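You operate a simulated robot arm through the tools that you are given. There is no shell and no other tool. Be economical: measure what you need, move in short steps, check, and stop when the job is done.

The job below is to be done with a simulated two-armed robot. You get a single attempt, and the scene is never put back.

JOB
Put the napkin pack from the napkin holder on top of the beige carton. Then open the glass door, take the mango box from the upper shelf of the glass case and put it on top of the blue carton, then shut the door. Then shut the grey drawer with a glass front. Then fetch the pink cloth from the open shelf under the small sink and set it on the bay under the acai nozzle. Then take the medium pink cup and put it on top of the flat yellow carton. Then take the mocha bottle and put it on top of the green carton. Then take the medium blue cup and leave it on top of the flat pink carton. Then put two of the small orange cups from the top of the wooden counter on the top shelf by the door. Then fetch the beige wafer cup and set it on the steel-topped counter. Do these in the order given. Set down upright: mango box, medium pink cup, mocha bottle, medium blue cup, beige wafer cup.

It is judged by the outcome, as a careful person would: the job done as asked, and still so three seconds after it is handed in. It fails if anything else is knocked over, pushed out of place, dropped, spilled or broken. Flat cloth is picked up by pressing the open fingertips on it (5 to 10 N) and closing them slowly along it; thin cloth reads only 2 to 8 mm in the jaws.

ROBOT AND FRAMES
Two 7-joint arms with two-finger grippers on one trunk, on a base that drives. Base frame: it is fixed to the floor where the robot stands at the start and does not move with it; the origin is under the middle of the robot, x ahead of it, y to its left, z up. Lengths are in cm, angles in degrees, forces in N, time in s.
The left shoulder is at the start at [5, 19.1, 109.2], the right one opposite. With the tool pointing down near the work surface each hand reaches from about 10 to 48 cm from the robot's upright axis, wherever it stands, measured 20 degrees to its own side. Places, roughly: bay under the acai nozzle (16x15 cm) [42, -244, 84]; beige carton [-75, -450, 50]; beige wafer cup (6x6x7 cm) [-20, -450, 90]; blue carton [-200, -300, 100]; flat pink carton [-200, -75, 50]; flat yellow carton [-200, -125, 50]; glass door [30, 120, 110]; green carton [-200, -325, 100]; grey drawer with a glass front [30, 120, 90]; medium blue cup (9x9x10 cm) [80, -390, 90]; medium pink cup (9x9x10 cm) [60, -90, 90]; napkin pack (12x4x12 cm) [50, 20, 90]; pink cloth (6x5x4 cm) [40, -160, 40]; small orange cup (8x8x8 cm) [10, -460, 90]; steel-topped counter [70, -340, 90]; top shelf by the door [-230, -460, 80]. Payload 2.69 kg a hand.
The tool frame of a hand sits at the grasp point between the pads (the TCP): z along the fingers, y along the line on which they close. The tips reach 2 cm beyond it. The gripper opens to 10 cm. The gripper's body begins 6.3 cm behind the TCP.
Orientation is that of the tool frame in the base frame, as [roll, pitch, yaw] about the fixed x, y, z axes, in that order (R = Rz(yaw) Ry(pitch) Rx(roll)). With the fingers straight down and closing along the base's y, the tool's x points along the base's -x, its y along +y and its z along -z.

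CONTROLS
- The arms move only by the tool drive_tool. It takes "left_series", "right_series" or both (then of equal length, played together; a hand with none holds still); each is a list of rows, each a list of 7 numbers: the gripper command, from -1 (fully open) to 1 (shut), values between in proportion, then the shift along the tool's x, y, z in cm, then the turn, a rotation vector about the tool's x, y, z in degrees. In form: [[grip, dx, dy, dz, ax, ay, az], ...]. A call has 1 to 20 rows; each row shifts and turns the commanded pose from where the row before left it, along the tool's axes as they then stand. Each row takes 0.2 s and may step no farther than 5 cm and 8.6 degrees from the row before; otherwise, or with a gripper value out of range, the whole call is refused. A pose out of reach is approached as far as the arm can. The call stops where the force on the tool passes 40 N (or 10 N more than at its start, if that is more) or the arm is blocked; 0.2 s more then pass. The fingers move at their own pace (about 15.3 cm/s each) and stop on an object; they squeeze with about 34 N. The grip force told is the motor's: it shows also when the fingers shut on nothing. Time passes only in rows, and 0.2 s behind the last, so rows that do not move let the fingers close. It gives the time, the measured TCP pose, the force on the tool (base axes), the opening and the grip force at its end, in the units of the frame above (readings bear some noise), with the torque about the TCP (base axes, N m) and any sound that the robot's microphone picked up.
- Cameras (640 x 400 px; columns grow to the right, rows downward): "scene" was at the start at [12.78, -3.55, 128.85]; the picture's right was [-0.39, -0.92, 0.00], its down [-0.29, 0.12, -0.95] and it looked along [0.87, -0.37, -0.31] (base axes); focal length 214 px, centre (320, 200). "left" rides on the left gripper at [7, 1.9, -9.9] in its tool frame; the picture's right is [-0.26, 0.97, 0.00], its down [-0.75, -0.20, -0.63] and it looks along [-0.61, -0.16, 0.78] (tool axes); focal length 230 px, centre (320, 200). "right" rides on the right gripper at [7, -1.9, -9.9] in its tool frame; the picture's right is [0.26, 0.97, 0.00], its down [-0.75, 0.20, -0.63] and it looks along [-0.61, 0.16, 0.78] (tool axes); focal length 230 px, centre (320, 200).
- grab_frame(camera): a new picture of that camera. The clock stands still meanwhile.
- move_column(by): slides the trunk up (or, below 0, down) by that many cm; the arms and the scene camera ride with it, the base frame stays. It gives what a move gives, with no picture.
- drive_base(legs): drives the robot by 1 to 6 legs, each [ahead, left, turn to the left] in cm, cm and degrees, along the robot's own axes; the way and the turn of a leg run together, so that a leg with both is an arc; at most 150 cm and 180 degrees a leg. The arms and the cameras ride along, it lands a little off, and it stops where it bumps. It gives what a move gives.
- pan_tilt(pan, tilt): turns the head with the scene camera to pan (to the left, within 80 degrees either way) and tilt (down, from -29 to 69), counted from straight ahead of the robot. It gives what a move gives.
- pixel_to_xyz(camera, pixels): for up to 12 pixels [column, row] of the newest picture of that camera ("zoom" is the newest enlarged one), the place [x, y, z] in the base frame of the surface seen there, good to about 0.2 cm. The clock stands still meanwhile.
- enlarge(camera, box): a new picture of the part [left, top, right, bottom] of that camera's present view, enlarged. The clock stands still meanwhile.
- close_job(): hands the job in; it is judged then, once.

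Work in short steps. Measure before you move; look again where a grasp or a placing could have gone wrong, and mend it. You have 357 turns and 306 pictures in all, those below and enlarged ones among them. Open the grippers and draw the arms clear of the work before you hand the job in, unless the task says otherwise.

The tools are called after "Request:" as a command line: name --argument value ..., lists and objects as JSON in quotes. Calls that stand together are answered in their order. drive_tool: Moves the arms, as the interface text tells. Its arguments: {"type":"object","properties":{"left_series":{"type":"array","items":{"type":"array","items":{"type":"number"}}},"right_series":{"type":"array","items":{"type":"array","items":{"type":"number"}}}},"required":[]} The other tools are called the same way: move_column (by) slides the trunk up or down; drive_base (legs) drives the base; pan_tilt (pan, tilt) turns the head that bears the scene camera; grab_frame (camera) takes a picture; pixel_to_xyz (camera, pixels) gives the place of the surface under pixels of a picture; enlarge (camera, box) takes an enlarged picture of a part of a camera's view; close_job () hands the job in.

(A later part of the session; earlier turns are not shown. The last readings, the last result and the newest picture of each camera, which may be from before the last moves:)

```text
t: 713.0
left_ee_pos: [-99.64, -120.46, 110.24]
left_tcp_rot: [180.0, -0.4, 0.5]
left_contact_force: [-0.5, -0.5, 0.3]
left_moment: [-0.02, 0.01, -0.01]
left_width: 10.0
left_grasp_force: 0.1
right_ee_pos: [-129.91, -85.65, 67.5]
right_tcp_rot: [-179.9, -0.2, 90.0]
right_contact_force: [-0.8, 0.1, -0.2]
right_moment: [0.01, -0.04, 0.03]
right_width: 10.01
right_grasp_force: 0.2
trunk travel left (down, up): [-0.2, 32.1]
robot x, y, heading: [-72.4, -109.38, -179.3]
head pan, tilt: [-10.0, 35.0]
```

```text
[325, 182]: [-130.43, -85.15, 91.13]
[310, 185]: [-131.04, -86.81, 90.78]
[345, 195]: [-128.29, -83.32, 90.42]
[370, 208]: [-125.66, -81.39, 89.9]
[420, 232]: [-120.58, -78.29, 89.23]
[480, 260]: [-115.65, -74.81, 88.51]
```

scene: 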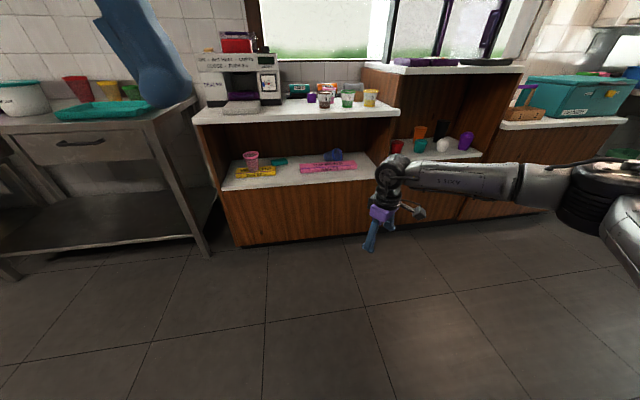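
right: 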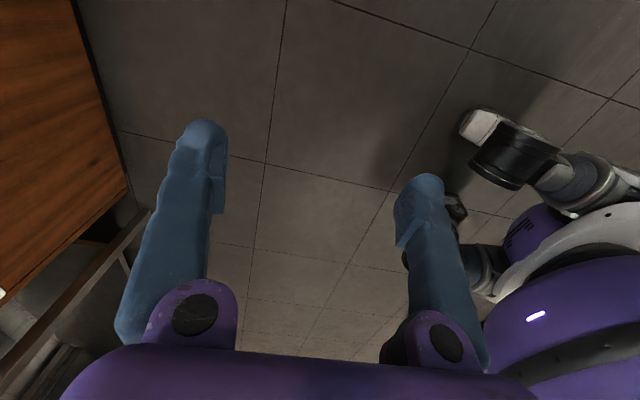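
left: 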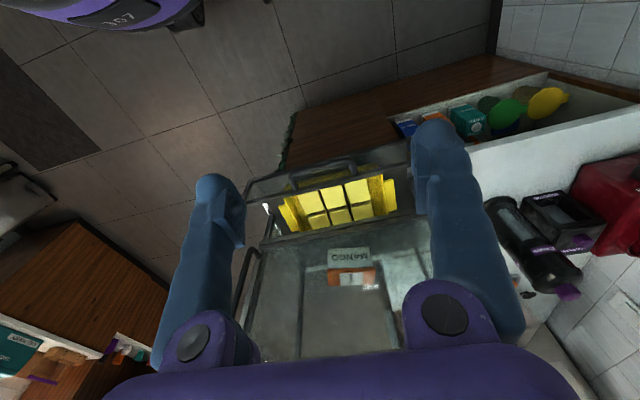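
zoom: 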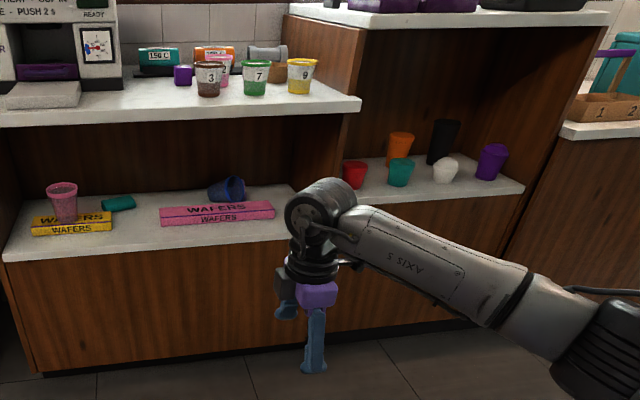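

Forearm slopes down behind the wrist; at TCP z≤60 it clears the slab. I extend and lower, go left of the cup (y≈-95), and drive in part way.

Request:
drive_tool --right_series '[[-1, 0, -3, 2.5, 0, 0, 0], [-1, 0, -3, 2.5, 0, 0, 0], [-1, 0, -3, 2.5, 0, 0, 0], [-1, 0, 0, 0, 0, 0, 0]]'

Request:
drive_base --legs '[[0, 9.5, -0.7], [48, 0, 0]]'

Request:
grab_frame --camera "scene"

```text
t: 714.0
left_ee_pos: [-99.64, -120.35, 110.16]
left_tcp_rot: [179.9, -0.4, 0.6]
left_contact_force: [-0.4, -0.2, 0.5]
left_moment: [-0.03, 0.0, 0.03]
left_width: 9.99
left_grasp_force: 0.0
right_ee_pos: [-138.81, -85.46, 59.77]
right_tcp_rot: [-179.8, -0.3, 90.1]
right_contact_force: [0.2, 0.1, 0.9]
right_moment: [0.0, 0.0, -0.02]
right_width: 10.0
right_grasp_force: 0.0
trunk travel left (down, up): [-0.2, 32.1]
robot x, y, heading: [-71.57, -109.7, -179.4]
head pan, tilt: [-10.0, 35.0]
```

```text
t: 718.0
left_ee_pos: [-147.26, -129.59, 110.34]
left_tcp_rot: [180.0, -0.4, -0.2]
left_contact_force: [-0.6, 0.2, 0.8]
left_moment: [0.01, 0.02, 0.04]
left_width: 9.99
left_grasp_force: 0.1
right_ee_pos: [-185.78, -94.07, 59.94]
right_tcp_rot: [-179.8, -0.3, 89.3]
right_contact_force: [0.2, 0.1, 0.5]
right_moment: [-0.03, -0.01, -0.02]
right_width: 9.98
right_grasp_force: 0.1
trunk travel left (down, up): [-0.2, 32.1]
robot x, y, heading: [-119.54, -118.88, -179.9]
head pan, tilt: [-10.0, 35.0]
```

```text
82 pictures are left
```

scene: 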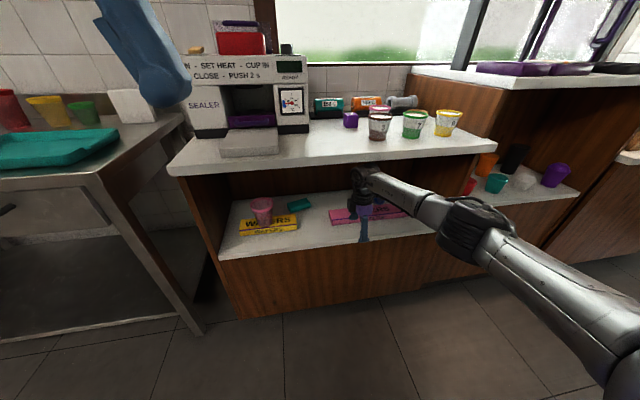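

Clear so far. I drive in 23 cm (tips above the carton, beside the cup).

Request:
drive_base --legs '[[23.3, 0, 0]]'

Request:
grab_frame --camera "right"

Request:
enlarge --camera "scene" --box '[290, 110, 450, 230]'

```text
t: 719.9
left_ee_pos: [-170.37, -129.18, 110.45]
left_tcp_rot: [179.8, -0.3, -0.4]
left_contact_force: [-0.6, 0.7, 0.4]
left_moment: [0.01, 0.0, 0.03]
left_width: 10.01
left_grasp_force: 0.0
right_ee_pos: [-207.09, -93.75, 56.79]
right_tcp_rot: [177.0, 0.1, 89.4]
right_contact_force: [-33.2, 12.0, 102.0]
right_moment: [0.09, -5.41, 0.39]
right_width: 9.98
right_grasp_force: 0.1
trunk travel left (down, up): [-0.2, 32.1]
robot x, y, heading: [-142.81, -119.15, 179.7]
head pan, tilt: [-10.0, 35.0]
stopped in leg 1: the force on the tool passed its limit at 42 N (the readings are from after the stop); the commanded pose is now the measured one
```

```text
81 pictures are left
```

right: 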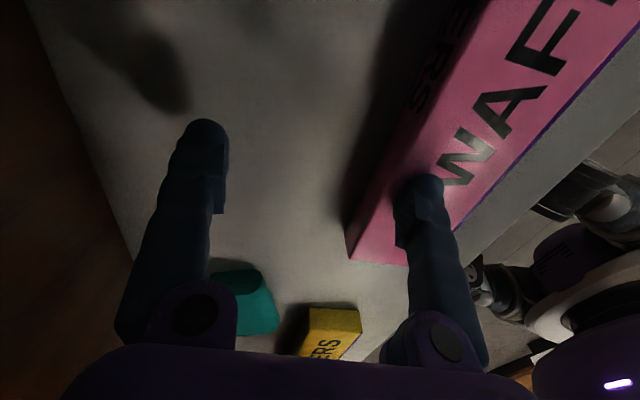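

```text
3.33 times, centred on (370, 170) of scene
```

zoom: 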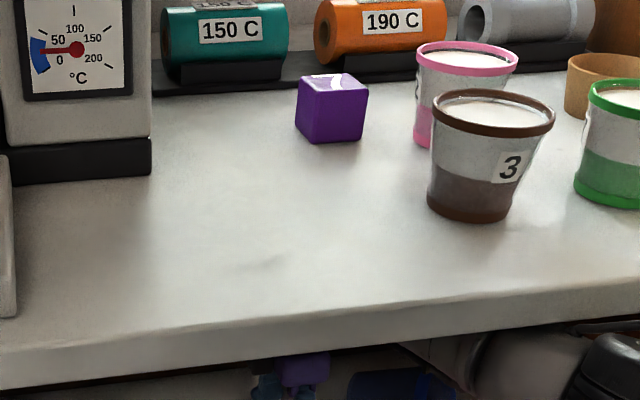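

The arm wedged under the slab and a finger presses the carton. I relax first with a still row and read the forces.

Request:
drive_tool --right_series '[[-1, 0, 0, 0, 0, 0, 0]]'

Request:
pixel_to_xyz --camera "right" --pixels '[[360, 240], [450, 160], [500, 100], [400, 250], [550, 60], [335, 330], [240, 290]]'

```text
t: 720.3
left_ee_pos: [-170.42, -129.18, 110.4]
left_tcp_rot: [179.7, -0.3, -0.6]
left_contact_force: [-0.6, -0.5, 0.7]
left_moment: [0.0, -0.03, -0.03]
left_width: 9.98
left_grasp_force: 0.0
right_ee_pos: [-207.12, -93.83, 56.83]
right_tcp_rot: [177.1, 0.0, 89.4]
right_contact_force: [-30.3, 7.2, 100.2]
right_moment: [0.06, -5.39, 0.87]
right_width: 10.0
right_grasp_force: 0.1
trunk travel left (down, up): [-0.2, 32.1]
robot x, y, heading: [-142.76, -119.07, 179.9]
head pan, tilt: [-10.0, 35.0]
```

```text
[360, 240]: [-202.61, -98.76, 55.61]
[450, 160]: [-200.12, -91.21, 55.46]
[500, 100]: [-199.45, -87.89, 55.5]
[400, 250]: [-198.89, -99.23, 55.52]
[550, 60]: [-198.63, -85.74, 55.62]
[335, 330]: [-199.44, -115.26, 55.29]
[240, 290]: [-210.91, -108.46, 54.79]
```

The elbow joint likely met the slab's front edge and the arm was pressed down. I lift the fingers off the carton first (small steps), then back out.

Request:
drive_tool --right_series '[[-1, 0, 0, -0.5, 0, 0, 0], [-1, 0, 0, -0.5, 0, 0, 0], [-1, 0, 0, -0.5, 0, 0, 0], [-1, 0, 0, 0, 0, 0, 0]]'

```text
t: 721.3
left_ee_pos: [-170.49, -129.24, 110.25]
left_tcp_rot: [179.8, -0.4, -0.4]
left_contact_force: [0.4, 0.1, -0.5]
left_moment: [0.01, 0.01, 0.0]
left_width: 9.99
left_grasp_force: 0.1
right_ee_pos: [-206.32, -94.09, 56.66]
right_tcp_rot: [175.6, -0.3, 89.4]
right_contact_force: [-5.0, 6.5, 16.3]
right_moment: [0.05, -0.92, 0.38]
right_width: 9.98
right_grasp_force: 0.1
trunk travel left (down, up): [-0.2, 32.1]
robot x, y, heading: [-142.86, -119.31, 179.9]
head pan, tilt: [-10.0, 35.0]
```

Relieved to 16 N. A bit more up, then back 6 cm.

Request:
drive_tool --right_series '[[-1, 0, 0, -0.4, 0, 0, 0], [-1, 0, 0, -0.4, 0, 0, 0], [-1, 0, 0, 0, 0, 0, 0]]'

Request:
drive_base --legs '[[-6, 0, 0]]'

Request:
grab_frame --camera "right"

Request:
grab_frame --camera "scene"

```text
t: 722.3
left_ee_pos: [-170.74, -129.36, 110.47]
left_tcp_rot: [179.8, -0.5, -0.4]
left_contact_force: [1.1, 0.4, -0.4]
left_moment: [0.02, -0.01, -0.05]
left_width: 10.0
left_grasp_force: 0.0
right_ee_pos: [-205.84, -94.4, 56.62]
right_tcp_rot: [174.3, -0.2, 89.9]
right_contact_force: [-13.6, 4.9, 41.4]
right_moment: [0.02, -2.25, 0.17]
right_width: 9.99
right_grasp_force: 0.2
trunk travel left (down, up): [-0.2, 32.1]
robot x, y, heading: [-142.78, -119.12, 179.9]
head pan, tilt: [-10.0, 35.0]
stopped in row 3 (right hand): the arm was blocked; the commanded pose is now the measured one
```

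```text
t: 723.3
left_ee_pos: [-164.55, -129.59, 110.27]
left_tcp_rot: [-180.0, -0.4, -0.6]
left_contact_force: [0.5, -0.7, 0.4]
left_moment: [-0.02, -0.02, 0.04]
left_width: 10.0
left_grasp_force: 0.2
right_ee_pos: [-199.83, -94.35, 56.81]
right_tcp_rot: [174.8, -0.4, 89.6]
right_contact_force: [-0.2, -0.1, 0.1]
right_moment: [0.03, 0.03, -0.02]
right_width: 9.99
right_grasp_force: 0.0
trunk travel left (down, up): [-0.2, 32.1]
robot x, y, heading: [-136.64, -118.84, 179.5]
head pan, tilt: [-10.0, 35.0]
```

```text
79 pictures are left
```

right: 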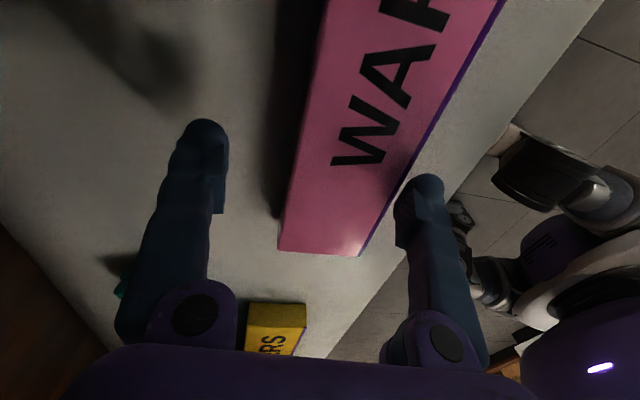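

```text
78 pictures are left
```

scene: 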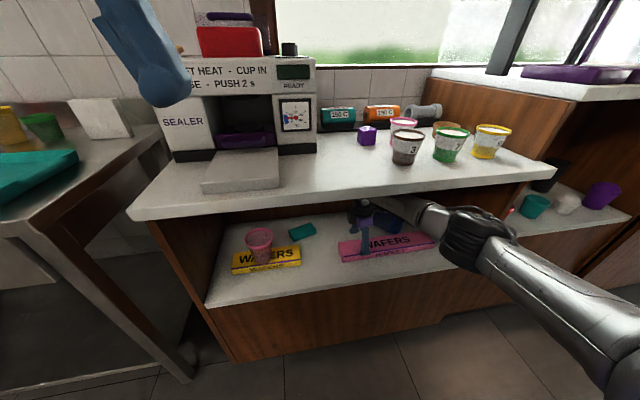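

The elbow joint met the slab's front edge; I need just ~2 cm more arm extension instead of base travel. I raise to z≈60, straighten the roll and extend the arm.

Request:
drive_tool --right_series '[[-1, 0, 0, -1.5, 2.6, 0, 0], [-1, 0, 0, -1.5, 2.6, 0, 0], [-1, 0, -1.8, 0, 0, 0, 0], [-1, 0, -1.8, 0, 0, 0, 0], [-1, 0, -1.8, 0, 0, 0, 0], [-1, 0, 0, 0, 0, 0, 0]]'

Request:
enlarge --camera "scene" --box '[320, 180, 500, 290]'

```text
t: 724.9
left_ee_pos: [-164.76, -128.97, 110.42]
left_tcp_rot: [179.9, -0.5, -1.1]
left_contact_force: [0.5, -0.2, 0.2]
left_moment: [0.0, 0.01, 0.01]
left_width: 10.01
left_grasp_force: 0.0
right_ee_pos: [-202.83, -91.58, 56.96]
right_tcp_rot: [177.2, -0.6, 87.4]
right_contact_force: [-0.8, 0.5, -0.8]
right_moment: [0.0, -0.03, -0.02]
right_width: 9.98
right_grasp_force: 0.0
right hand out of reach, approached as far as the arm can: row 5
trunk travel left (down, up): [-0.2, 32.1]
robot x, y, heading: [-136.35, -118.84, 179.3]
head pan, tilt: [-10.0, 35.0]
stopped in row 6 (right hand): the arm was blocked; the commanded pose is now the measured one
```

```text
3.56 times, centred on (410, 235) of scene
```

zoom: 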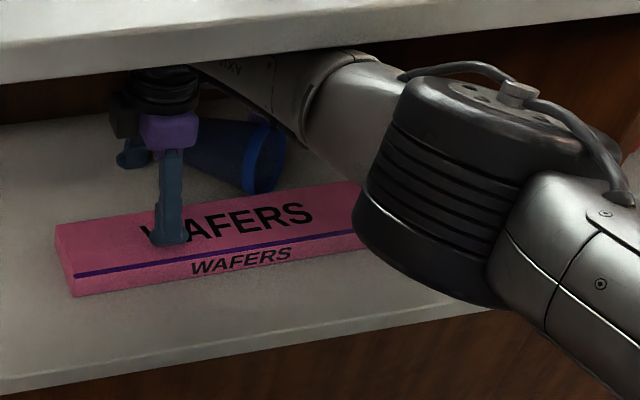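

Blocked again by the slab. Better idea: approach from the rim side with the tool tilted 45° to the left (like the door pose) — wrist lower, and after gripping, the upright cup corresponds to my normal 45° pitched pose. I back out and reorient.

Request:
drive_base --legs '[[-35, 0, 0.5]]'

Request:
drive_tool --right_series '[[-1, 0, 2, -1, 0, 0, -8.6], [-1, 0, 1, -1, 0, 0, -8.6], [-1, 0, 0, -1, 0, 0, -8.6], [-1, 0, 0, -1, 0, 0, -8.6], [-1, 0, 0, 0, 0, 0, -8.6], [-1, 0, 0, 0, 0, 0, -8.6], [-1, 0, 0, 0, 0, 0, -8.6], [-1, 0, 0, 0, 0, 0, -8.6], [-1, 0, 0, 0, 0, 0, -8.6], [-1, 0, 0, 0, 0, 0, -8.6], [-1, 0, 0, 0, 0, 0, -8.6], [-1, 0, 0, 0, 0, 0, -8.6], [-1, 0, 0, 0, 0, 0, -8.6], [-1, 0, 0, 0, 0, 0, -8.6], [-1, 0, 0, 0, 0, 0, -8.6], [-1, 0, 0, 0, 0, 0, -8.6], [-1, 0, 0, 0, 0, 0, -8.6], [-1, 0, 0, 0, 0, 0, -8.6], [-1, 0, 0, 0, 0, 0, -8.6], [-1, 0, 0, 0, 0, 0, -8.6]]'

Request:
drive_tool --right_series '[[-1, 0, 0, 0, 0, 0, -5], [-1, 0, 0, 0, 0, 7.5, 0], [-1, 0, 0, 0, 0, 7.5, 0], [-1, 0, 0, 0, 0, 7.5, 0], [-1, 0, 0, 0, 0, 7.5, 0], [-1, 0, 0, 0, 0, 7.5, 0], [-1, 0, 0, 0, 0, 7.5, 0], [-1, 0, 0, 0, 0, 0, 0]]'

Request:
grab_frame --camera "scene"

```text
t: 727.2
left_ee_pos: [-129.71, -129.79, 110.25]
left_tcp_rot: [180.0, -0.4, 0.1]
left_contact_force: [0.2, 0.0, 0.1]
left_moment: [0.01, 0.01, 0.0]
left_width: 9.99
left_grasp_force: 0.0
right_ee_pos: [-169.01, -93.29, 57.53]
right_tcp_rot: [177.8, -0.7, 89.0]
right_contact_force: [0.0, 0.0, 0.1]
right_moment: [0.01, 0.0, 0.0]
right_width: 10.0
right_grasp_force: 0.1
trunk travel left (down, up): [-0.2, 32.1]
robot x, y, heading: [-102.03, -119.14, -179.8]
head pan, tilt: [-10.0, 35.0]
```

```text
t: 731.4
left_ee_pos: [-129.83, -129.81, 110.31]
left_tcp_rot: [-179.9, -0.4, 0.1]
left_contact_force: [0.0, -0.4, -0.7]
left_moment: [-0.03, -0.01, -0.01]
left_width: 10.01
left_grasp_force: 0.0
right_ee_pos: [-166.13, -93.21, 61.6]
right_tcp_rot: [-177.9, 0.9, -98.8]
right_contact_force: [-0.5, -0.8, -0.1]
right_moment: [-0.02, 0.0, 0.0]
right_width: 10.01
right_grasp_force: 0.1
trunk travel left (down, up): [-0.2, 32.1]
robot x, y, heading: [-102.28, -119.28, -179.8]
head pan, tilt: [-10.0, 35.0]
```

```text
t: 733.2
left_ee_pos: [-129.69, -129.83, 110.19]
left_tcp_rot: [179.9, -0.4, 0.1]
left_contact_force: [-0.4, -0.2, 0.3]
left_moment: [-0.02, -0.03, 0.01]
left_width: 10.0
left_grasp_force: 0.2
right_ee_pos: [-166.15, -93.17, 61.65]
right_tcp_rot: [-177.1, -44.1, -96.4]
right_contact_force: [0.6, -0.2, -0.1]
right_moment: [-0.01, 0.01, 0.0]
right_width: 9.99
right_grasp_force: 0.1
trunk travel left (down, up): [-0.2, 32.1]
robot x, y, heading: [-102.51, -118.81, -179.5]
head pan, tilt: [-10.0, 35.0]
```

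```text
76 pictures are left
```

scene: 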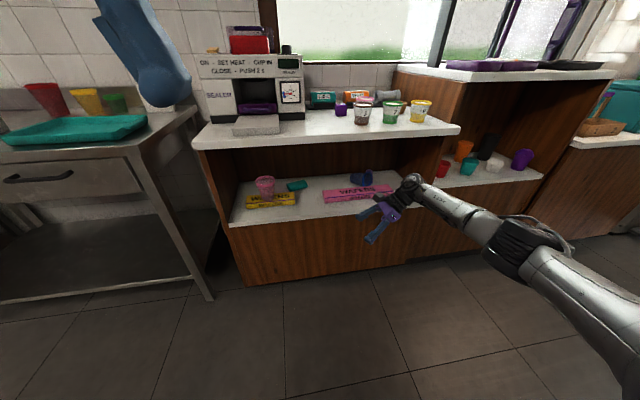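

The tilted orientation works. Now I measure the lying cup and neighbours precisely, plus my forearm height.

Request:
enlarge --camera "scene" --box '[310, 150, 410, 220]'

Request:
pixel_to_xyz --camera "zoom" --pixels '[[260, 190], [270, 170], [300, 150], [330, 130], [350, 140], [370, 130], [385, 160], [370, 190], [355, 210], [320, 200], [280, 215], [405, 160]]'

Request:
pixel_to_xyz --camera "scene" --pixels '[[410, 178], [420, 183], [450, 198], [480, 215], [510, 218], [530, 218], [458, 190], [445, 185]]'

```text
5.71 times, centred on (360, 185) of scene
```

zoom: 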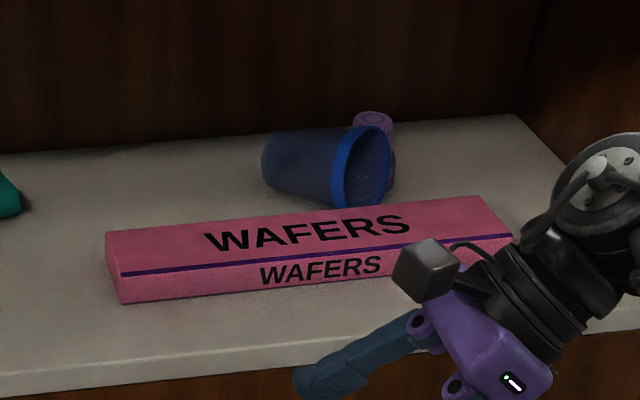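

```text
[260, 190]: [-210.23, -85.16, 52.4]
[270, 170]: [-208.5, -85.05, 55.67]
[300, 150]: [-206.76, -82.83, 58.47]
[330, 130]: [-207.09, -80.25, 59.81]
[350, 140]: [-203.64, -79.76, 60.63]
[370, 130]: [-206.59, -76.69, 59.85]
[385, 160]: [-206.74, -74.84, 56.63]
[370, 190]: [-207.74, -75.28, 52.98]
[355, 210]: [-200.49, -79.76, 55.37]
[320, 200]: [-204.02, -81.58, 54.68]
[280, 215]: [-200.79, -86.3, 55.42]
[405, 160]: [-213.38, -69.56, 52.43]
```

```text
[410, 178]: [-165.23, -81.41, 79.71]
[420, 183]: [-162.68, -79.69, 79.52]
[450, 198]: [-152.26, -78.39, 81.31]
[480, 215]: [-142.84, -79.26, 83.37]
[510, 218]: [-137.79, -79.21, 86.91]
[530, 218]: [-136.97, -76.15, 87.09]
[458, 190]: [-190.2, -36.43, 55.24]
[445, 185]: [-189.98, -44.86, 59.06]
```

I compute: cup axis ≈ (0.45,0.89), grip point ≈ (-207.2,-81,57.9). I turn the tool 20° to align with the axis, set an 8 cm opening, and move to the right of the rim, then in.

Request:
drive_tool --right_series '[[-0.6, 0.5, 0, -0.5, -6, 0, 5], [-0.6, 0.3, 0, -0.3, -5.5, 0, 5], [-0.6, 0.3, 0, -0.3, -5.2, 0, 4.9], [-0.6, 0, 0, 0, 0, 0, 0]]'

Request:
drive_base --legs '[[0, -21.7, 0], [26, 0, 0]]'

Request:
grab_frame --camera "right"

Request:
grab_frame --camera "scene"

```text
t: 734.2
left_ee_pos: [-129.77, -129.82, 110.33]
left_tcp_rot: [180.0, -0.4, 0.1]
left_contact_force: [0.3, -0.7, -0.3]
left_moment: [0.01, 0.01, 0.0]
left_width: 10.0
left_grasp_force: 0.1
right_ee_pos: [-166.3, -93.31, 63.14]
right_tcp_rot: [-179.4, -43.7, -117.1]
right_contact_force: [-0.1, 0.6, -0.5]
right_moment: [0.01, 0.0, 0.0]
right_width: 8.0
right_grasp_force: 0.0
trunk travel left (down, up): [-0.2, 32.1]
robot x, y, heading: [-102.15, -119.32, -179.5]
head pan, tilt: [-10.0, 35.0]
```

```text
t: 738.1
left_ee_pos: [-155.74, -108.64, 110.18]
left_tcp_rot: [180.0, -0.4, 0.4]
left_contact_force: [-0.5, 0.4, 0.0]
left_moment: [0.05, 0.02, 0.0]
left_width: 9.99
left_grasp_force: 0.2
right_ee_pos: [-192.31, -72.49, 63.15]
right_tcp_rot: [-179.3, -43.7, -116.5]
right_contact_force: [-0.6, 0.6, 0.1]
right_moment: [0.0, -0.04, -0.03]
right_width: 8.0
right_grasp_force: 0.1
trunk travel left (down, up): [-0.2, 32.1]
robot x, y, heading: [-128.02, -97.4, -179.2]
head pan, tilt: [-10.0, 35.0]
```

```text
74 pictures are left
```

right: 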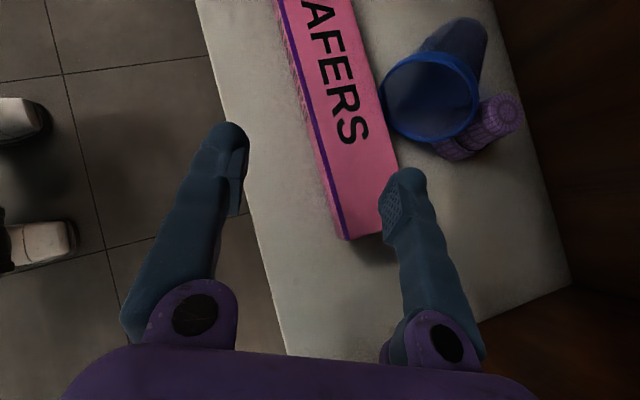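

```text
73 pictures are left
```

scene: 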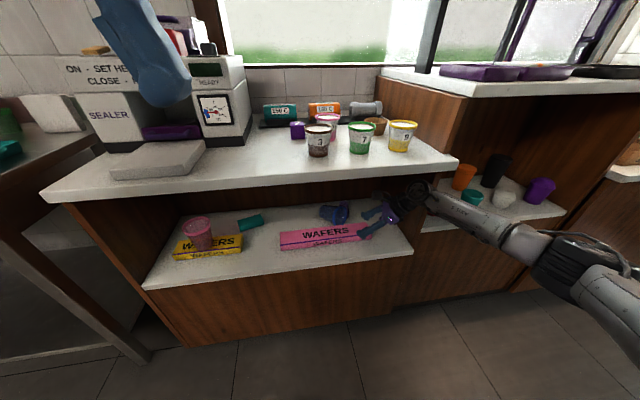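

I see the mouth of the cup at (430,95) and the purple wafer cup at (480,125). I measure both.

Request:
pixel_to_xyz --camera "right" --pixels '[[507, 113], [480, 130], [455, 148], [490, 150], [385, 100], [475, 80], [430, 55], [430, 140], [470, 30], [445, 35], [395, 130], [360, 230]]'

Request:
enlarge --camera "scene" --box '[300, 180, 400, 250]'

```text
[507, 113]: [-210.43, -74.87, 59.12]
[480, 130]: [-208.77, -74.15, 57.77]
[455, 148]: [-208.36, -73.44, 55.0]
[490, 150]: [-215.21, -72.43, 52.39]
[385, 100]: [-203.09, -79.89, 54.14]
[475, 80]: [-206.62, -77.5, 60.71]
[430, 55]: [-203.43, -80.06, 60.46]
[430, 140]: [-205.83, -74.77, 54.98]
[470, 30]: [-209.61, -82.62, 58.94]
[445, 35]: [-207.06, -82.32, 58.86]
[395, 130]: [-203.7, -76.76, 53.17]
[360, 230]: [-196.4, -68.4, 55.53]
```

```text
5.71 times, centred on (350, 215) of scene
```

zoom: 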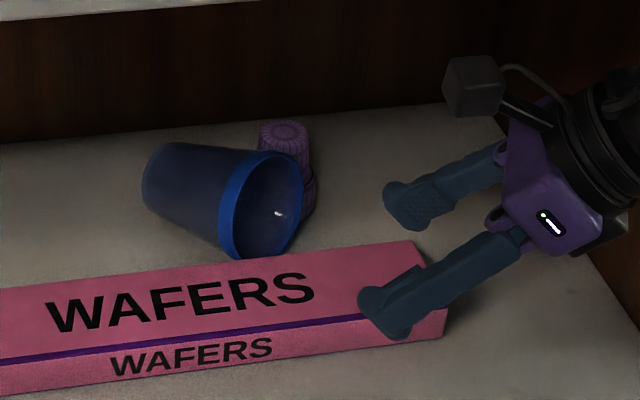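

The wafer cup is upright (top z 59.1). I refine: axis ≈ (0.63,0.78), grip nearer the base to keep clear of the wafer. I rotate 12.5° more, narrow to 7.4 cm, and move above the grip line.

Request:
drive_tool --right_series '[[-0.48, 0, 0, 0, -4.3, 0, 4.5], [-0.48, 0, 0, 0, -4.3, 0, 4.5], [-0.48, 0, 0, 0, 0, 0, 0]]'

Request:
drive_base --legs '[[13.4, 0, 0], [0, 6, 0]]'

Request:
grab_frame --camera "right"

```text
t: 738.9
left_ee_pos: [-155.65, -108.7, 110.3]
left_tcp_rot: [180.0, -0.4, 0.4]
left_contact_force: [0.2, -0.6, -0.1]
left_moment: [0.0, 0.02, 0.01]
left_width: 9.99
left_grasp_force: 0.1
right_ee_pos: [-192.43, -72.25, 63.25]
right_tcp_rot: [-179.4, -43.6, -129.1]
right_contact_force: [-0.8, -0.5, 0.3]
right_moment: [0.0, -0.01, 0.0]
right_width: 7.39
right_grasp_force: 0.2
trunk travel left (down, up): [-0.2, 32.1]
robot x, y, heading: [-127.91, -97.55, -179.1]
head pan, tilt: [-10.0, 35.0]
```

```text
t: 740.5
left_ee_pos: [-169.19, -108.89, 110.3]
left_tcp_rot: [-179.9, -0.2, 0.3]
left_contact_force: [-0.3, -0.2, 0.3]
left_moment: [-0.01, -0.02, 0.04]
left_width: 10.02
left_grasp_force: 0.1
right_ee_pos: [-205.5, -73.11, 62.97]
right_tcp_rot: [-178.9, -43.6, -128.7]
right_contact_force: [0.0, -1.0, 0.3]
right_moment: [-0.03, -0.04, 0.03]
right_width: 7.4
right_grasp_force: 0.1
trunk travel left (down, up): [-0.2, 32.1]
robot x, y, heading: [-141.62, -97.89, -179.4]
head pan, tilt: [-10.0, 35.0]
stopped in leg 2: the robot was blocked; the commanded pose is now the measured one
```

```text
71 pictures are left
```

right: 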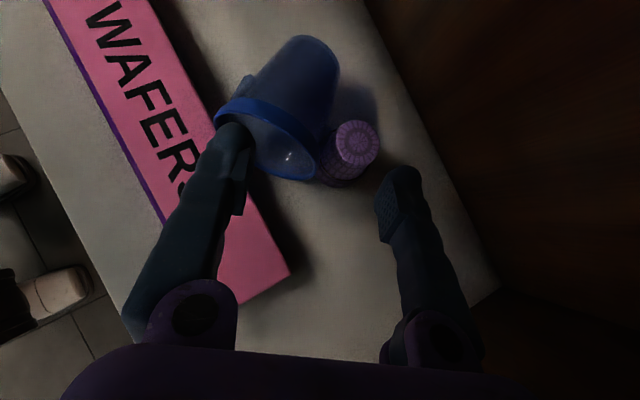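

Blocked slightly and the cup leans ~13° relative to the tool. I measure ridge points to fix the axis, and check the block.

Request:
pixel_to_xyz --camera "right" --pixels '[[250, 108], [265, 110], [280, 115], [270, 75], [290, 80], [310, 85], [295, 45], [310, 45], [325, 60], [330, 90], [350, 150], [320, 160]]'

Request:
grab_frame --camera "scene"

```text
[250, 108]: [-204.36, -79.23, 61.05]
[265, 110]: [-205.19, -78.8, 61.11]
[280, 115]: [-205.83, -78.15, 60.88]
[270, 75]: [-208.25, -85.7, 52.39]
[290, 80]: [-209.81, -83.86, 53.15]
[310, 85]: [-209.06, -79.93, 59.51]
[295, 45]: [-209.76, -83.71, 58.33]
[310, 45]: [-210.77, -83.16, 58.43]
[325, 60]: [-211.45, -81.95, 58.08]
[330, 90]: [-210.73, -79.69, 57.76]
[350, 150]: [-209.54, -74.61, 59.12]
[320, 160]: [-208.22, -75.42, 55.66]
```

```text
70 pictures are left
```

scene: 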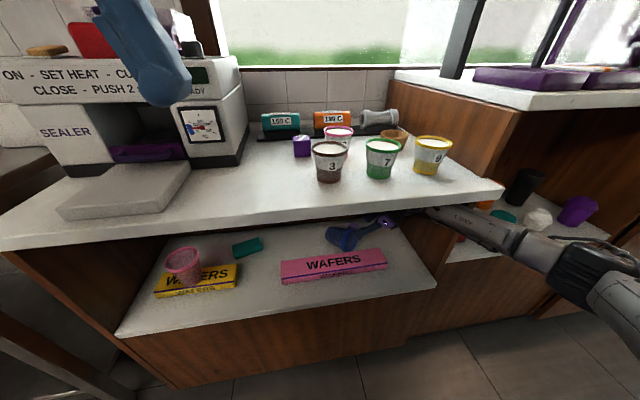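

Axis fixed: (0.74,0.67). I back 5 cm, rotate 9° more and lower 0.7, then shift left and ahead again.

Request:
drive_base --legs '[[-5, 0, 0]]'

Request:
drive_tool --right_series '[[-0.48, -0.25, 0, 0.25, -3.2, 0, 3.3], [-0.48, -0.25, 0, 0.25, -3.2, 0, 3.4], [-0.48, 0, 0, 0, 0, 0, 0]]'

Request:
drive_base --legs '[[0, 6.4, 0]]'

Request:
drive_base --legs '[[5.4, 0, 0]]'

Request:
grab_frame --camera "right"

```text
t: 741.4
left_ee_pos: [-164.32, -108.77, 110.28]
left_tcp_rot: [179.9, -0.3, 0.3]
left_contact_force: [0.4, -0.4, 0.1]
left_moment: [0.02, 0.02, -0.03]
left_width: 10.01
left_grasp_force: 0.2
right_ee_pos: [-200.71, -73.06, 63.0]
right_tcp_rot: [-178.9, -43.5, -128.8]
right_contact_force: [0.6, 0.0, 0.0]
right_moment: [0.0, -0.01, -0.02]
right_width: 7.39
right_grasp_force: 0.0
trunk travel left (down, up): [-0.2, 32.1]
robot x, y, heading: [-136.69, -98.08, -179.4]
head pan, tilt: [-10.0, 35.0]
```

```text
t: 742.2
left_ee_pos: [-164.51, -108.89, 110.29]
left_tcp_rot: [-179.9, -0.4, 0.3]
left_contact_force: [-0.7, 0.4, -0.4]
left_moment: [0.03, 0.01, -0.04]
left_width: 10.01
left_grasp_force: 0.0
right_ee_pos: [-200.7, -73.0, 62.3]
right_tcp_rot: [-179.0, -43.5, -138.1]
right_contact_force: [0.4, 0.2, 0.2]
right_moment: [-0.01, 0.0, 0.0]
right_width: 7.39
right_grasp_force: 0.0
trunk travel left (down, up): [-0.2, 32.1]
robot x, y, heading: [-136.66, -97.83, -179.1]
head pan, tilt: [-10.0, 35.0]
```

```text
t: 743.4
left_ee_pos: [-164.33, -115.22, 110.29]
left_tcp_rot: [-179.9, -0.3, 0.2]
left_contact_force: [0.0, -0.5, -0.4]
left_moment: [-0.02, -0.02, 0.02]
left_width: 9.98
left_grasp_force: 0.1
right_ee_pos: [-200.46, -79.31, 62.36]
right_tcp_rot: [-179.0, -43.4, -138.1]
right_contact_force: [1.2, -0.1, 0.1]
right_moment: [-0.03, 0.0, 0.02]
right_width: 7.41
right_grasp_force: 0.0
trunk travel left (down, up): [-0.2, 32.1]
robot x, y, heading: [-136.74, -104.44, -179.2]
head pan, tilt: [-10.0, 35.0]
```

```text
t: 744.4
left_ee_pos: [-169.84, -115.31, 110.19]
left_tcp_rot: [-180.0, -0.5, 0.3]
left_contact_force: [-0.2, 0.5, -0.5]
left_moment: [0.0, 0.0, -0.04]
left_width: 10.03
left_grasp_force: 0.0
right_ee_pos: [-206.04, -79.38, 62.24]
right_tcp_rot: [-179.0, -43.3, -138.1]
right_contact_force: [0.0, 0.0, -0.4]
right_moment: [0.02, 0.0, 0.0]
right_width: 7.41
right_grasp_force: 0.0
trunk travel left (down, up): [-0.2, 32.1]
robot x, y, heading: [-142.39, -104.18, -179.4]
head pan, tilt: [-10.0, 35.0]
```

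```text
69 pictures are left
```

right: 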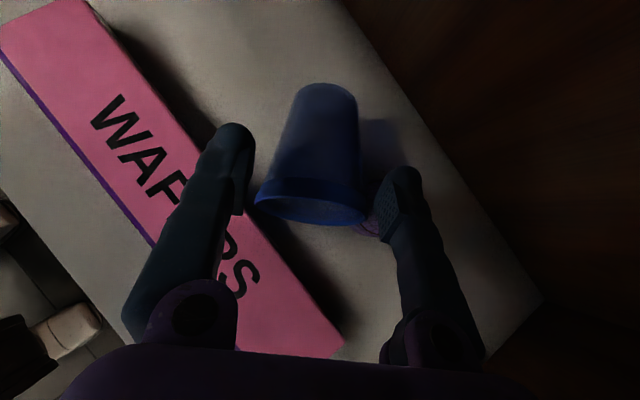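

Well aligned. I descend along the tool 6 cm, slightly more down, and close.

Request:
drive_tool --right_series '[[-0.48, 0, 0, 2, 0, 0, 0], [-0.48, 0, 0, 2, 0, 0, 0], [-0.48, 0, 0, 1.8, 0, 0, 0], [-0.48, -0.5, 0, 0.5, 0, 0, 0], [-0.48, 0, 0, 0, 0, 0, 0]]'

Request:
grab_frame --camera "right"

```text
t: 745.6
left_ee_pos: [-169.75, -115.21, 110.25]
left_tcp_rot: [179.9, -0.5, 0.4]
left_contact_force: [-0.5, -0.1, 0.9]
left_moment: [0.02, 0.01, -0.03]
left_width: 10.01
left_grasp_force: 0.0
right_ee_pos: [-208.86, -82.16, 57.32]
right_tcp_rot: [-179.0, -43.4, -137.9]
right_contact_force: [0.2, 0.4, 0.6]
right_moment: [-0.01, 0.0, 0.01]
right_width: 7.39
right_grasp_force: 0.0
trunk travel left (down, up): [-0.2, 32.1]
robot x, y, heading: [-142.15, -104.27, -179.4]
head pan, tilt: [-10.0, 35.0]
```

```text
68 pictures are left
```

right: 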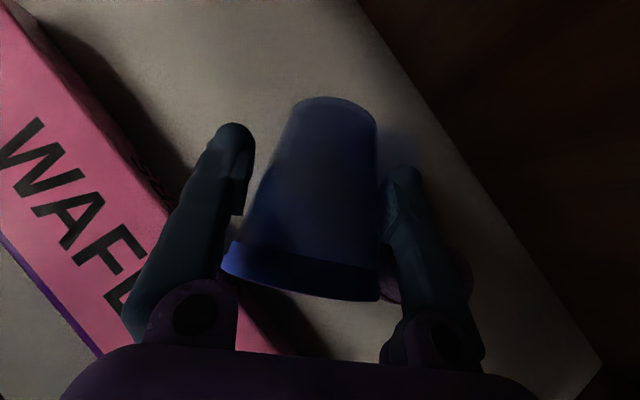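

The cup's body lies between the fingers. I close and lift 3.5 cm.

Request:
drive_tool --right_series '[[-0.3, 0, 0, 0, 0, 0, 0], [-0.1, 0, 0, 0, 0, 0, 0], [1, 0, 0, 0, 0, 0, 0], [1, 0, 0, 0, 0, 0, 0], [1, 0.7, 0, -0.7, 0, 0, 0], [1, 0.9, 0, -0.9, 0, 0, 0], [1, 0.9, 0, -0.9, 0, 0, 0], [1, 0, 0, 0, 0, 0, 0]]'

Request:
grab_frame --camera "right"

```text
t: 747.4
left_ee_pos: [-169.78, -115.23, 110.3]
left_tcp_rot: [179.9, -0.4, 0.2]
left_contact_force: [0.0, 0.3, -0.1]
left_moment: [0.01, 0.02, 0.0]
left_width: 10.0
left_grasp_force: 0.1
right_ee_pos: [-209.1, -81.91, 61.01]
right_tcp_rot: [-178.9, -43.4, -138.1]
right_contact_force: [0.6, 0.5, -1.2]
right_moment: [-0.02, 0.02, -0.01]
right_width: 6.61
right_grasp_force: 33.6
trunk travel left (down, up): [-0.2, 32.1]
robot x, y, heading: [-142.41, -104.29, -179.6]
head pan, tilt: [-10.0, 35.0]
```

```text
67 pictures are left
```

right: 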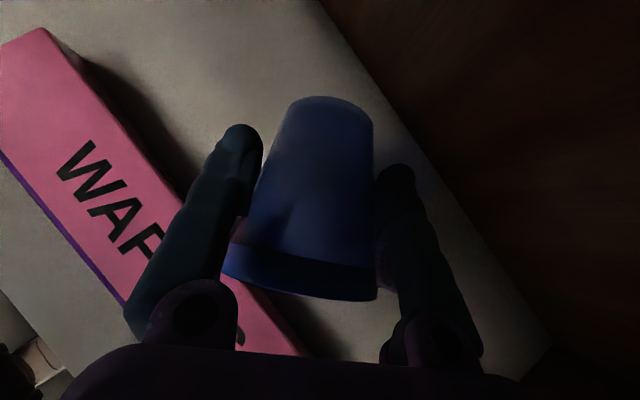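

Lifted. I back straight out and check the shelf and the wafer cup.

Request:
drive_base --legs '[[-45, 0, 0]]'

Request:
grab_frame --camera "scene"

```text
t: 750.1
left_ee_pos: [-124.04, -114.78, 110.36]
left_tcp_rot: [180.0, -0.5, 0.1]
left_contact_force: [0.7, -0.4, -0.2]
left_moment: [0.01, 0.02, 0.0]
left_width: 9.98
left_grasp_force: 0.1
right_ee_pos: [-163.21, -81.42, 60.87]
right_tcp_rot: [-179.0, -43.4, -138.1]
right_contact_force: [-0.1, 0.0, -0.1]
right_moment: [0.03, -0.02, -0.03]
right_width: 6.6
right_grasp_force: 33.7
trunk travel left (down, up): [-0.2, 32.1]
robot x, y, heading: [-96.52, -103.43, -179.8]
head pan, tilt: [-10.0, 35.0]
```

```text
66 pictures are left
```

scene: 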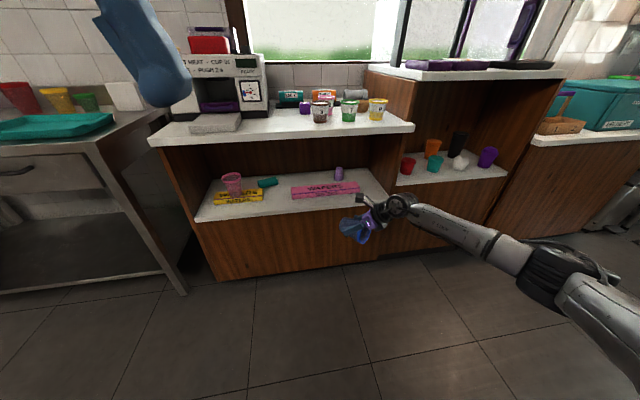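

Shelf intact, wafer upright, cup firmly held. I raise the trunk and turn the hand: to vertical, yaw back to standard, then pitch 46° — which makes the cup upright.

Request:
move_column --by 27

Request:
drive_tool --right_series '[[1, 0, 0, 0, 0, -7.3, 0], [1, 0, 0, 0, 0, -7.3, 0], [1, 0, 0, 0, 0, -7.3, 0], [1, 0, 0, 0, 0, -7.2, 0], [1, 0, 0, 0, 0, -7.2, 0], [1, 0, 0, 0, 0, -7.2, 0], [1, 0, 0, 0, 0, 0, -8], [1, 0, 0, 0, 0, 0, -8], [1, 0, 0, 0, 0, 0, -8], [1, 0, 0, 0, 0, 0, -8], [1, 0, 0, 0, 0, 0, -8], [1, 0, 0, 0, 0, 0, -8], [1, 0, 0, 0, 0, 0, -8], [1, 0, 0, 0, 0, 0, -8], [1, 0, 0, 0, 0, 0, -8], [1, 0, 0, 0, 0, 0, -8], [1, 0, 0, 0, 0, 0, -8], [1, 0, 0, 0, 0, 0, -8]]'

Request:
drive_tool --right_series '[[1, 0, 0, 0, 0, 0, -8], [1, 0, 0, 0, 0, 0, -8], [1, 0, 0, 0, 0, 0, -8], [1, 0, 0, 0, 0, 0, -8], [1, 0, 0, 0, 0, 0, -8], [1, 0, 0, 0, 0, -7.8, 0], [1, 0, 0, 0, 0, -7.8, 0], [1, 0, 0, 0, 0, -7.8, 0], [1, 0, 0, 0, 0, -7.8, 0], [1, 0, 0, 0, 0, -7.7, 0], [1, 0, 0, 0, 0, -7.7, 0], [1, 0, 0, 0, 0, 0, 0]]'

Request:
grab_frame --camera "scene"

```text
t: 752.9
left_ee_pos: [-124.12, -114.65, 137.28]
left_tcp_rot: [179.9, -0.5, 0.1]
left_contact_force: [-0.4, 0.2, -0.6]
left_moment: [0.02, -0.04, 0.0]
left_width: 10.0
left_grasp_force: 0.1
right_ee_pos: [-163.35, -81.44, 87.96]
right_tcp_rot: [-179.1, -43.4, -138.2]
right_contact_force: [-0.4, 0.3, -0.1]
right_moment: [-0.05, 0.02, 0.0]
right_width: 6.6
right_grasp_force: 34.6
trunk travel left (down, up): [-27.2, 5.1]
robot x, y, heading: [-96.33, -103.6, -179.3]
head pan, tilt: [-10.0, 35.0]
```

```text
t: 756.7
left_ee_pos: [-124.05, -114.74, 137.37]
left_tcp_rot: [180.0, -0.3, 0.1]
left_contact_force: [0.4, -0.3, -0.3]
left_moment: [0.02, 0.04, 0.01]
left_width: 10.02
left_grasp_force: 0.0
right_ee_pos: [-163.32, -81.47, 87.93]
right_tcp_rot: [180.0, -0.8, -41.3]
right_contact_force: [0.3, -0.2, 0.5]
right_moment: [0.0, -0.01, -0.02]
right_width: 6.58
right_grasp_force: 34.6
trunk travel left (down, up): [-27.2, 5.1]
robot x, y, heading: [-96.2, -103.55, -179.5]
head pan, tilt: [-10.0, 35.0]
```

```text
t: 759.3
left_ee_pos: [-123.96, -114.74, 137.28]
left_tcp_rot: [179.9, -0.4, 0.2]
left_contact_force: [0.6, -0.5, 0.1]
left_moment: [-0.01, 0.0, -0.01]
left_width: 10.0
left_grasp_force: 0.1
right_ee_pos: [-163.25, -81.45, 88.09]
right_tcp_rot: [179.4, 46.1, -1.9]
right_contact_force: [-0.1, -0.3, -0.3]
right_moment: [-0.03, -0.03, 0.0]
right_width: 6.57
right_grasp_force: 34.4
trunk travel left (down, up): [-27.2, 5.1]
robot x, y, heading: [-96.51, -103.83, -179.7]
head pan, tilt: [-10.0, 35.0]
```

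```text
65 pictures are left
```

scene: 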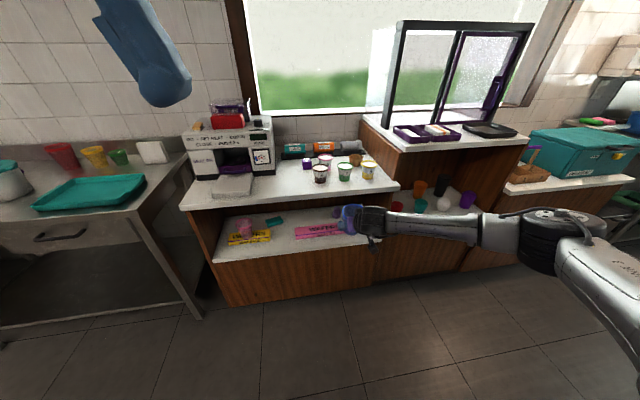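

Pitch 46° reached; the grip is low on the cup, which also gives much better shelf clearance. I check the cup's uprightness.

Request:
grab_frame --camera "right"

Request:
enlarge --camera "scene" --box '[310, 180, 410, 260]'

Request:
pixel_to_xyz --camera "right" --pixels '[[300, 270], [270, 260], [350, 280], [310, 240], [310, 180], [320, 110], [310, 300], [290, 250]]'

```text
64 pictures are left
```

right: 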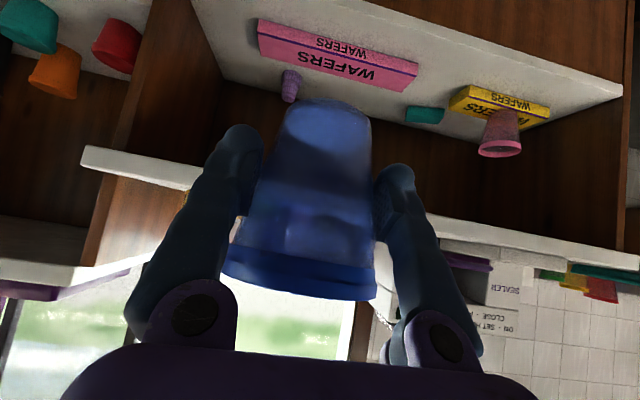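

```text
5.00 times, centred on (360, 220) of scene
```

zoom: 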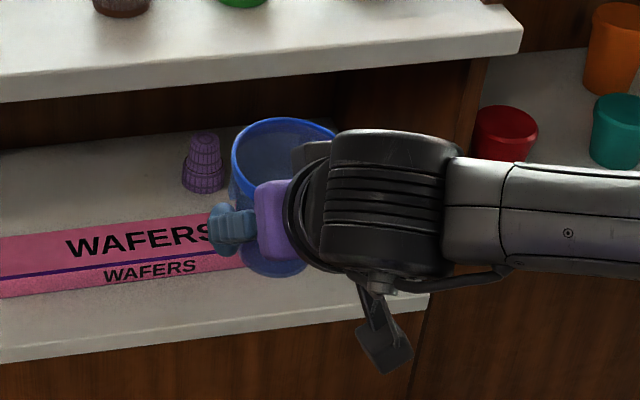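

```text
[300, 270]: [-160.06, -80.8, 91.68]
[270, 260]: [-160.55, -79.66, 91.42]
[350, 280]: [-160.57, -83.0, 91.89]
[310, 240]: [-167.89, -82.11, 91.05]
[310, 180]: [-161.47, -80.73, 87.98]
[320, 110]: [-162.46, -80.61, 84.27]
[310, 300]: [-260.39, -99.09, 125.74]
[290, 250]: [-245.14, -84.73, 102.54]
```

The lying-cone geometry means I over-rotated ~7°. I correct pitch to ≈39°, lower the trunk, and shift left to y≈-88.

Request:
drive_tool --right_series '[[1, 0, 0, 0, 0, 3.5, 0], [1, 0, 0, 0, 0, 3.5, 0], [1, 0, 0, 0, 0, 0, 0]]'

Request:
move_column --by -25.5

Request:
drive_base --legs '[[16, 6.5, 0]]'

Request:
grab_frame --camera "right"

Request:
grab_frame --camera "scene"

```text
t: 760.1
left_ee_pos: [-124.32, -114.68, 137.25]
left_tcp_rot: [-180.0, -0.4, 0.1]
left_contact_force: [0.2, 0.2, -0.6]
left_moment: [-0.01, 0.04, 0.01]
left_width: 9.99
left_grasp_force: 0.0
right_ee_pos: [-163.25, -81.43, 87.86]
right_tcp_rot: [179.5, 39.0, -1.9]
right_contact_force: [0.0, -0.1, -0.9]
right_moment: [-0.01, 0.01, 0.02]
right_width: 6.53
right_grasp_force: 33.9
trunk travel left (down, up): [-27.2, 5.1]
robot x, y, heading: [-96.29, -103.67, -179.7]
head pan, tilt: [-10.0, 35.0]
```

```text
t: 762.7
left_ee_pos: [-124.08, -114.75, 111.76]
left_tcp_rot: [-179.9, -0.4, 0.1]
left_contact_force: [0.4, 0.8, -0.2]
left_moment: [0.0, -0.02, 0.04]
left_width: 10.02
left_grasp_force: 0.0
right_ee_pos: [-163.26, -81.44, 62.41]
right_tcp_rot: [179.4, 39.1, -1.9]
right_contact_force: [-0.6, -0.5, -0.2]
right_moment: [-0.04, -0.04, 0.01]
right_width: 6.51
right_grasp_force: 34.4
trunk travel left (down, up): [-1.7, 30.6]
robot x, y, heading: [-96.33, -103.85, -179.7]
head pan, tilt: [-10.0, 35.0]
```

```text
t: 764.2
left_ee_pos: [-140.14, -121.25, 111.7]
left_tcp_rot: [180.0, -0.4, 0.1]
left_contact_force: [-0.9, 0.0, -0.5]
left_moment: [-0.02, -0.01, 0.0]
left_width: 10.02
left_grasp_force: 0.1
right_ee_pos: [-179.34, -88.1, 62.48]
right_tcp_rot: [179.4, 39.0, -1.9]
right_contact_force: [0.2, 0.1, -0.6]
right_moment: [-0.01, -0.03, -0.02]
right_width: 6.49
right_grasp_force: 34.1
trunk travel left (down, up): [-1.7, 30.6]
robot x, y, heading: [-112.87, -110.73, -179.4]
head pan, tilt: [-10.0, 35.0]
```

```text
62 pictures are left
```

right: 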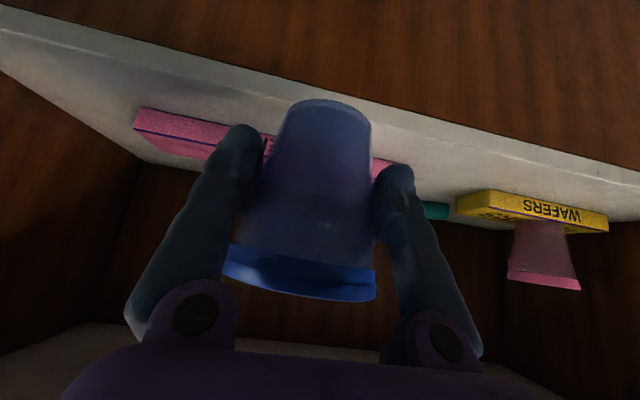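

```text
61 pictures are left
```

scene: 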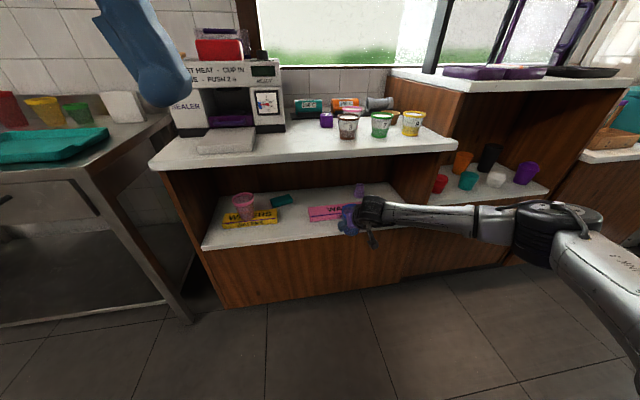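

I measure cup and arm heights.

Request:
pixel_to_xyz --camera "right" --pixels '[[300, 285], [300, 270], [310, 200], [330, 108], [320, 115], [250, 270], [355, 285]]'

Request:
pixel_to_xyz --camera "scene" --pixels '[[370, 198], [376, 197], [400, 205], [450, 208], [480, 208], [345, 215], [350, 228], [540, 205]]'

```text
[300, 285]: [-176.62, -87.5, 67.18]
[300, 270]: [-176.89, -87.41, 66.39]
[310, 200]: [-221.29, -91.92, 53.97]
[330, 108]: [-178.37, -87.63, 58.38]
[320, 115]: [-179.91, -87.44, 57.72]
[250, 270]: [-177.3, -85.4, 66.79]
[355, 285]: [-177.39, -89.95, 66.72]
```

```text
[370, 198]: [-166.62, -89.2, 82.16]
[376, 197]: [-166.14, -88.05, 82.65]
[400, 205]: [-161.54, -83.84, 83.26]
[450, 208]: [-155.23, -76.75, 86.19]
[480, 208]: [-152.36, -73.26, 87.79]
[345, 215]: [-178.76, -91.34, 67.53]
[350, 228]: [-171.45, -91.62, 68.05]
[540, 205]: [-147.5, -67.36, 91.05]
```

Lean is ~4°, base ≈4.4 below TCP. I lower 1.3 cm and drive in 18 cm; there is good clearance this time.

Request:
move_column --by -1.2

Request:
drive_base --legs '[[18.2, 0, 0]]'

Request:
grab_frame --camera "right"

Request:
pixel_to_xyz --camera "right" --pixels '[[300, 285], [330, 108], [320, 112], [200, 60], [250, 80], [420, 100], [300, 50], [400, 60]]'

```text
t: 764.8
left_ee_pos: [-140.06, -121.18, 110.68]
left_tcp_rot: [-179.9, -0.5, 0.1]
left_contact_force: [0.0, -0.1, 0.2]
left_moment: [0.05, 0.01, -0.02]
left_width: 10.0
left_grasp_force: 0.0
right_ee_pos: [-179.21, -88.02, 61.18]
right_tcp_rot: [179.3, 39.0, -1.9]
right_contact_force: [0.5, -0.1, -0.2]
right_moment: [0.04, -0.06, 0.0]
right_width: 6.54
right_grasp_force: 34.0
trunk travel left (down, up): [-0.5, 31.8]
robot x, y, heading: [-112.53, -110.59, -179.6]
head pan, tilt: [-10.0, 35.0]
```

```text
t: 766.3
left_ee_pos: [-158.71, -121.49, 110.65]
left_tcp_rot: [-180.0, -0.4, 0.1]
left_contact_force: [-0.2, -0.2, 0.3]
left_moment: [0.02, -0.04, -0.02]
left_width: 10.0
left_grasp_force: 0.0
right_ee_pos: [-197.68, -88.14, 61.22]
right_tcp_rot: [179.3, 39.1, -1.9]
right_contact_force: [0.3, -0.1, -1.1]
right_moment: [-0.02, 0.02, 0.02]
right_width: 6.5
right_grasp_force: 34.2
trunk travel left (down, up): [-0.5, 31.8]
robot x, y, heading: [-131.09, -110.83, -179.4]
head pan, tilt: [-10.0, 35.0]
```

```text
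60 pictures are left
```

right: 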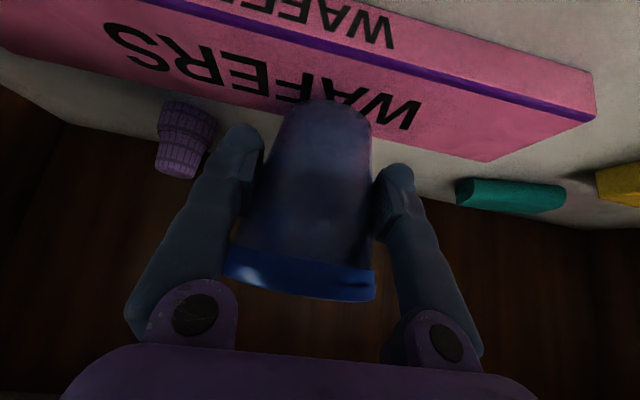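

```text
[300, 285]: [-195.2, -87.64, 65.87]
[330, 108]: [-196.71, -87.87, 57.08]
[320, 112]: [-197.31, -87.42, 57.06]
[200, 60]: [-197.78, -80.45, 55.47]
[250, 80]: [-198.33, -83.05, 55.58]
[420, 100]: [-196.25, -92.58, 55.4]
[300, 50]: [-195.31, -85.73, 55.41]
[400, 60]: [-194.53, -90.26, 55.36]
```

The carton seems ~1 cm nearer than before. I check its front and back edges before lowering.

Request:
pixel_to_xyz --camera "right" --pixels '[[150, 85], [200, 98], [230, 106], [240, 112], [420, 135], [440, 145], [460, 150], [380, 45], [450, 62], [500, 78]]'

```text
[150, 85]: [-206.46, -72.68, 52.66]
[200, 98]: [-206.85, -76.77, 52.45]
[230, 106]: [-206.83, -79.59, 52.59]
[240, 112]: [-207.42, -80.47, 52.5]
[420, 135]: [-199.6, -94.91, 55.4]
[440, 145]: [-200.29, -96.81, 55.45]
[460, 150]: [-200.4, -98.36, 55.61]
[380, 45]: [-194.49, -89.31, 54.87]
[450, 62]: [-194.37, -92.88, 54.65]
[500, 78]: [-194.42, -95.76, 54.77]
```

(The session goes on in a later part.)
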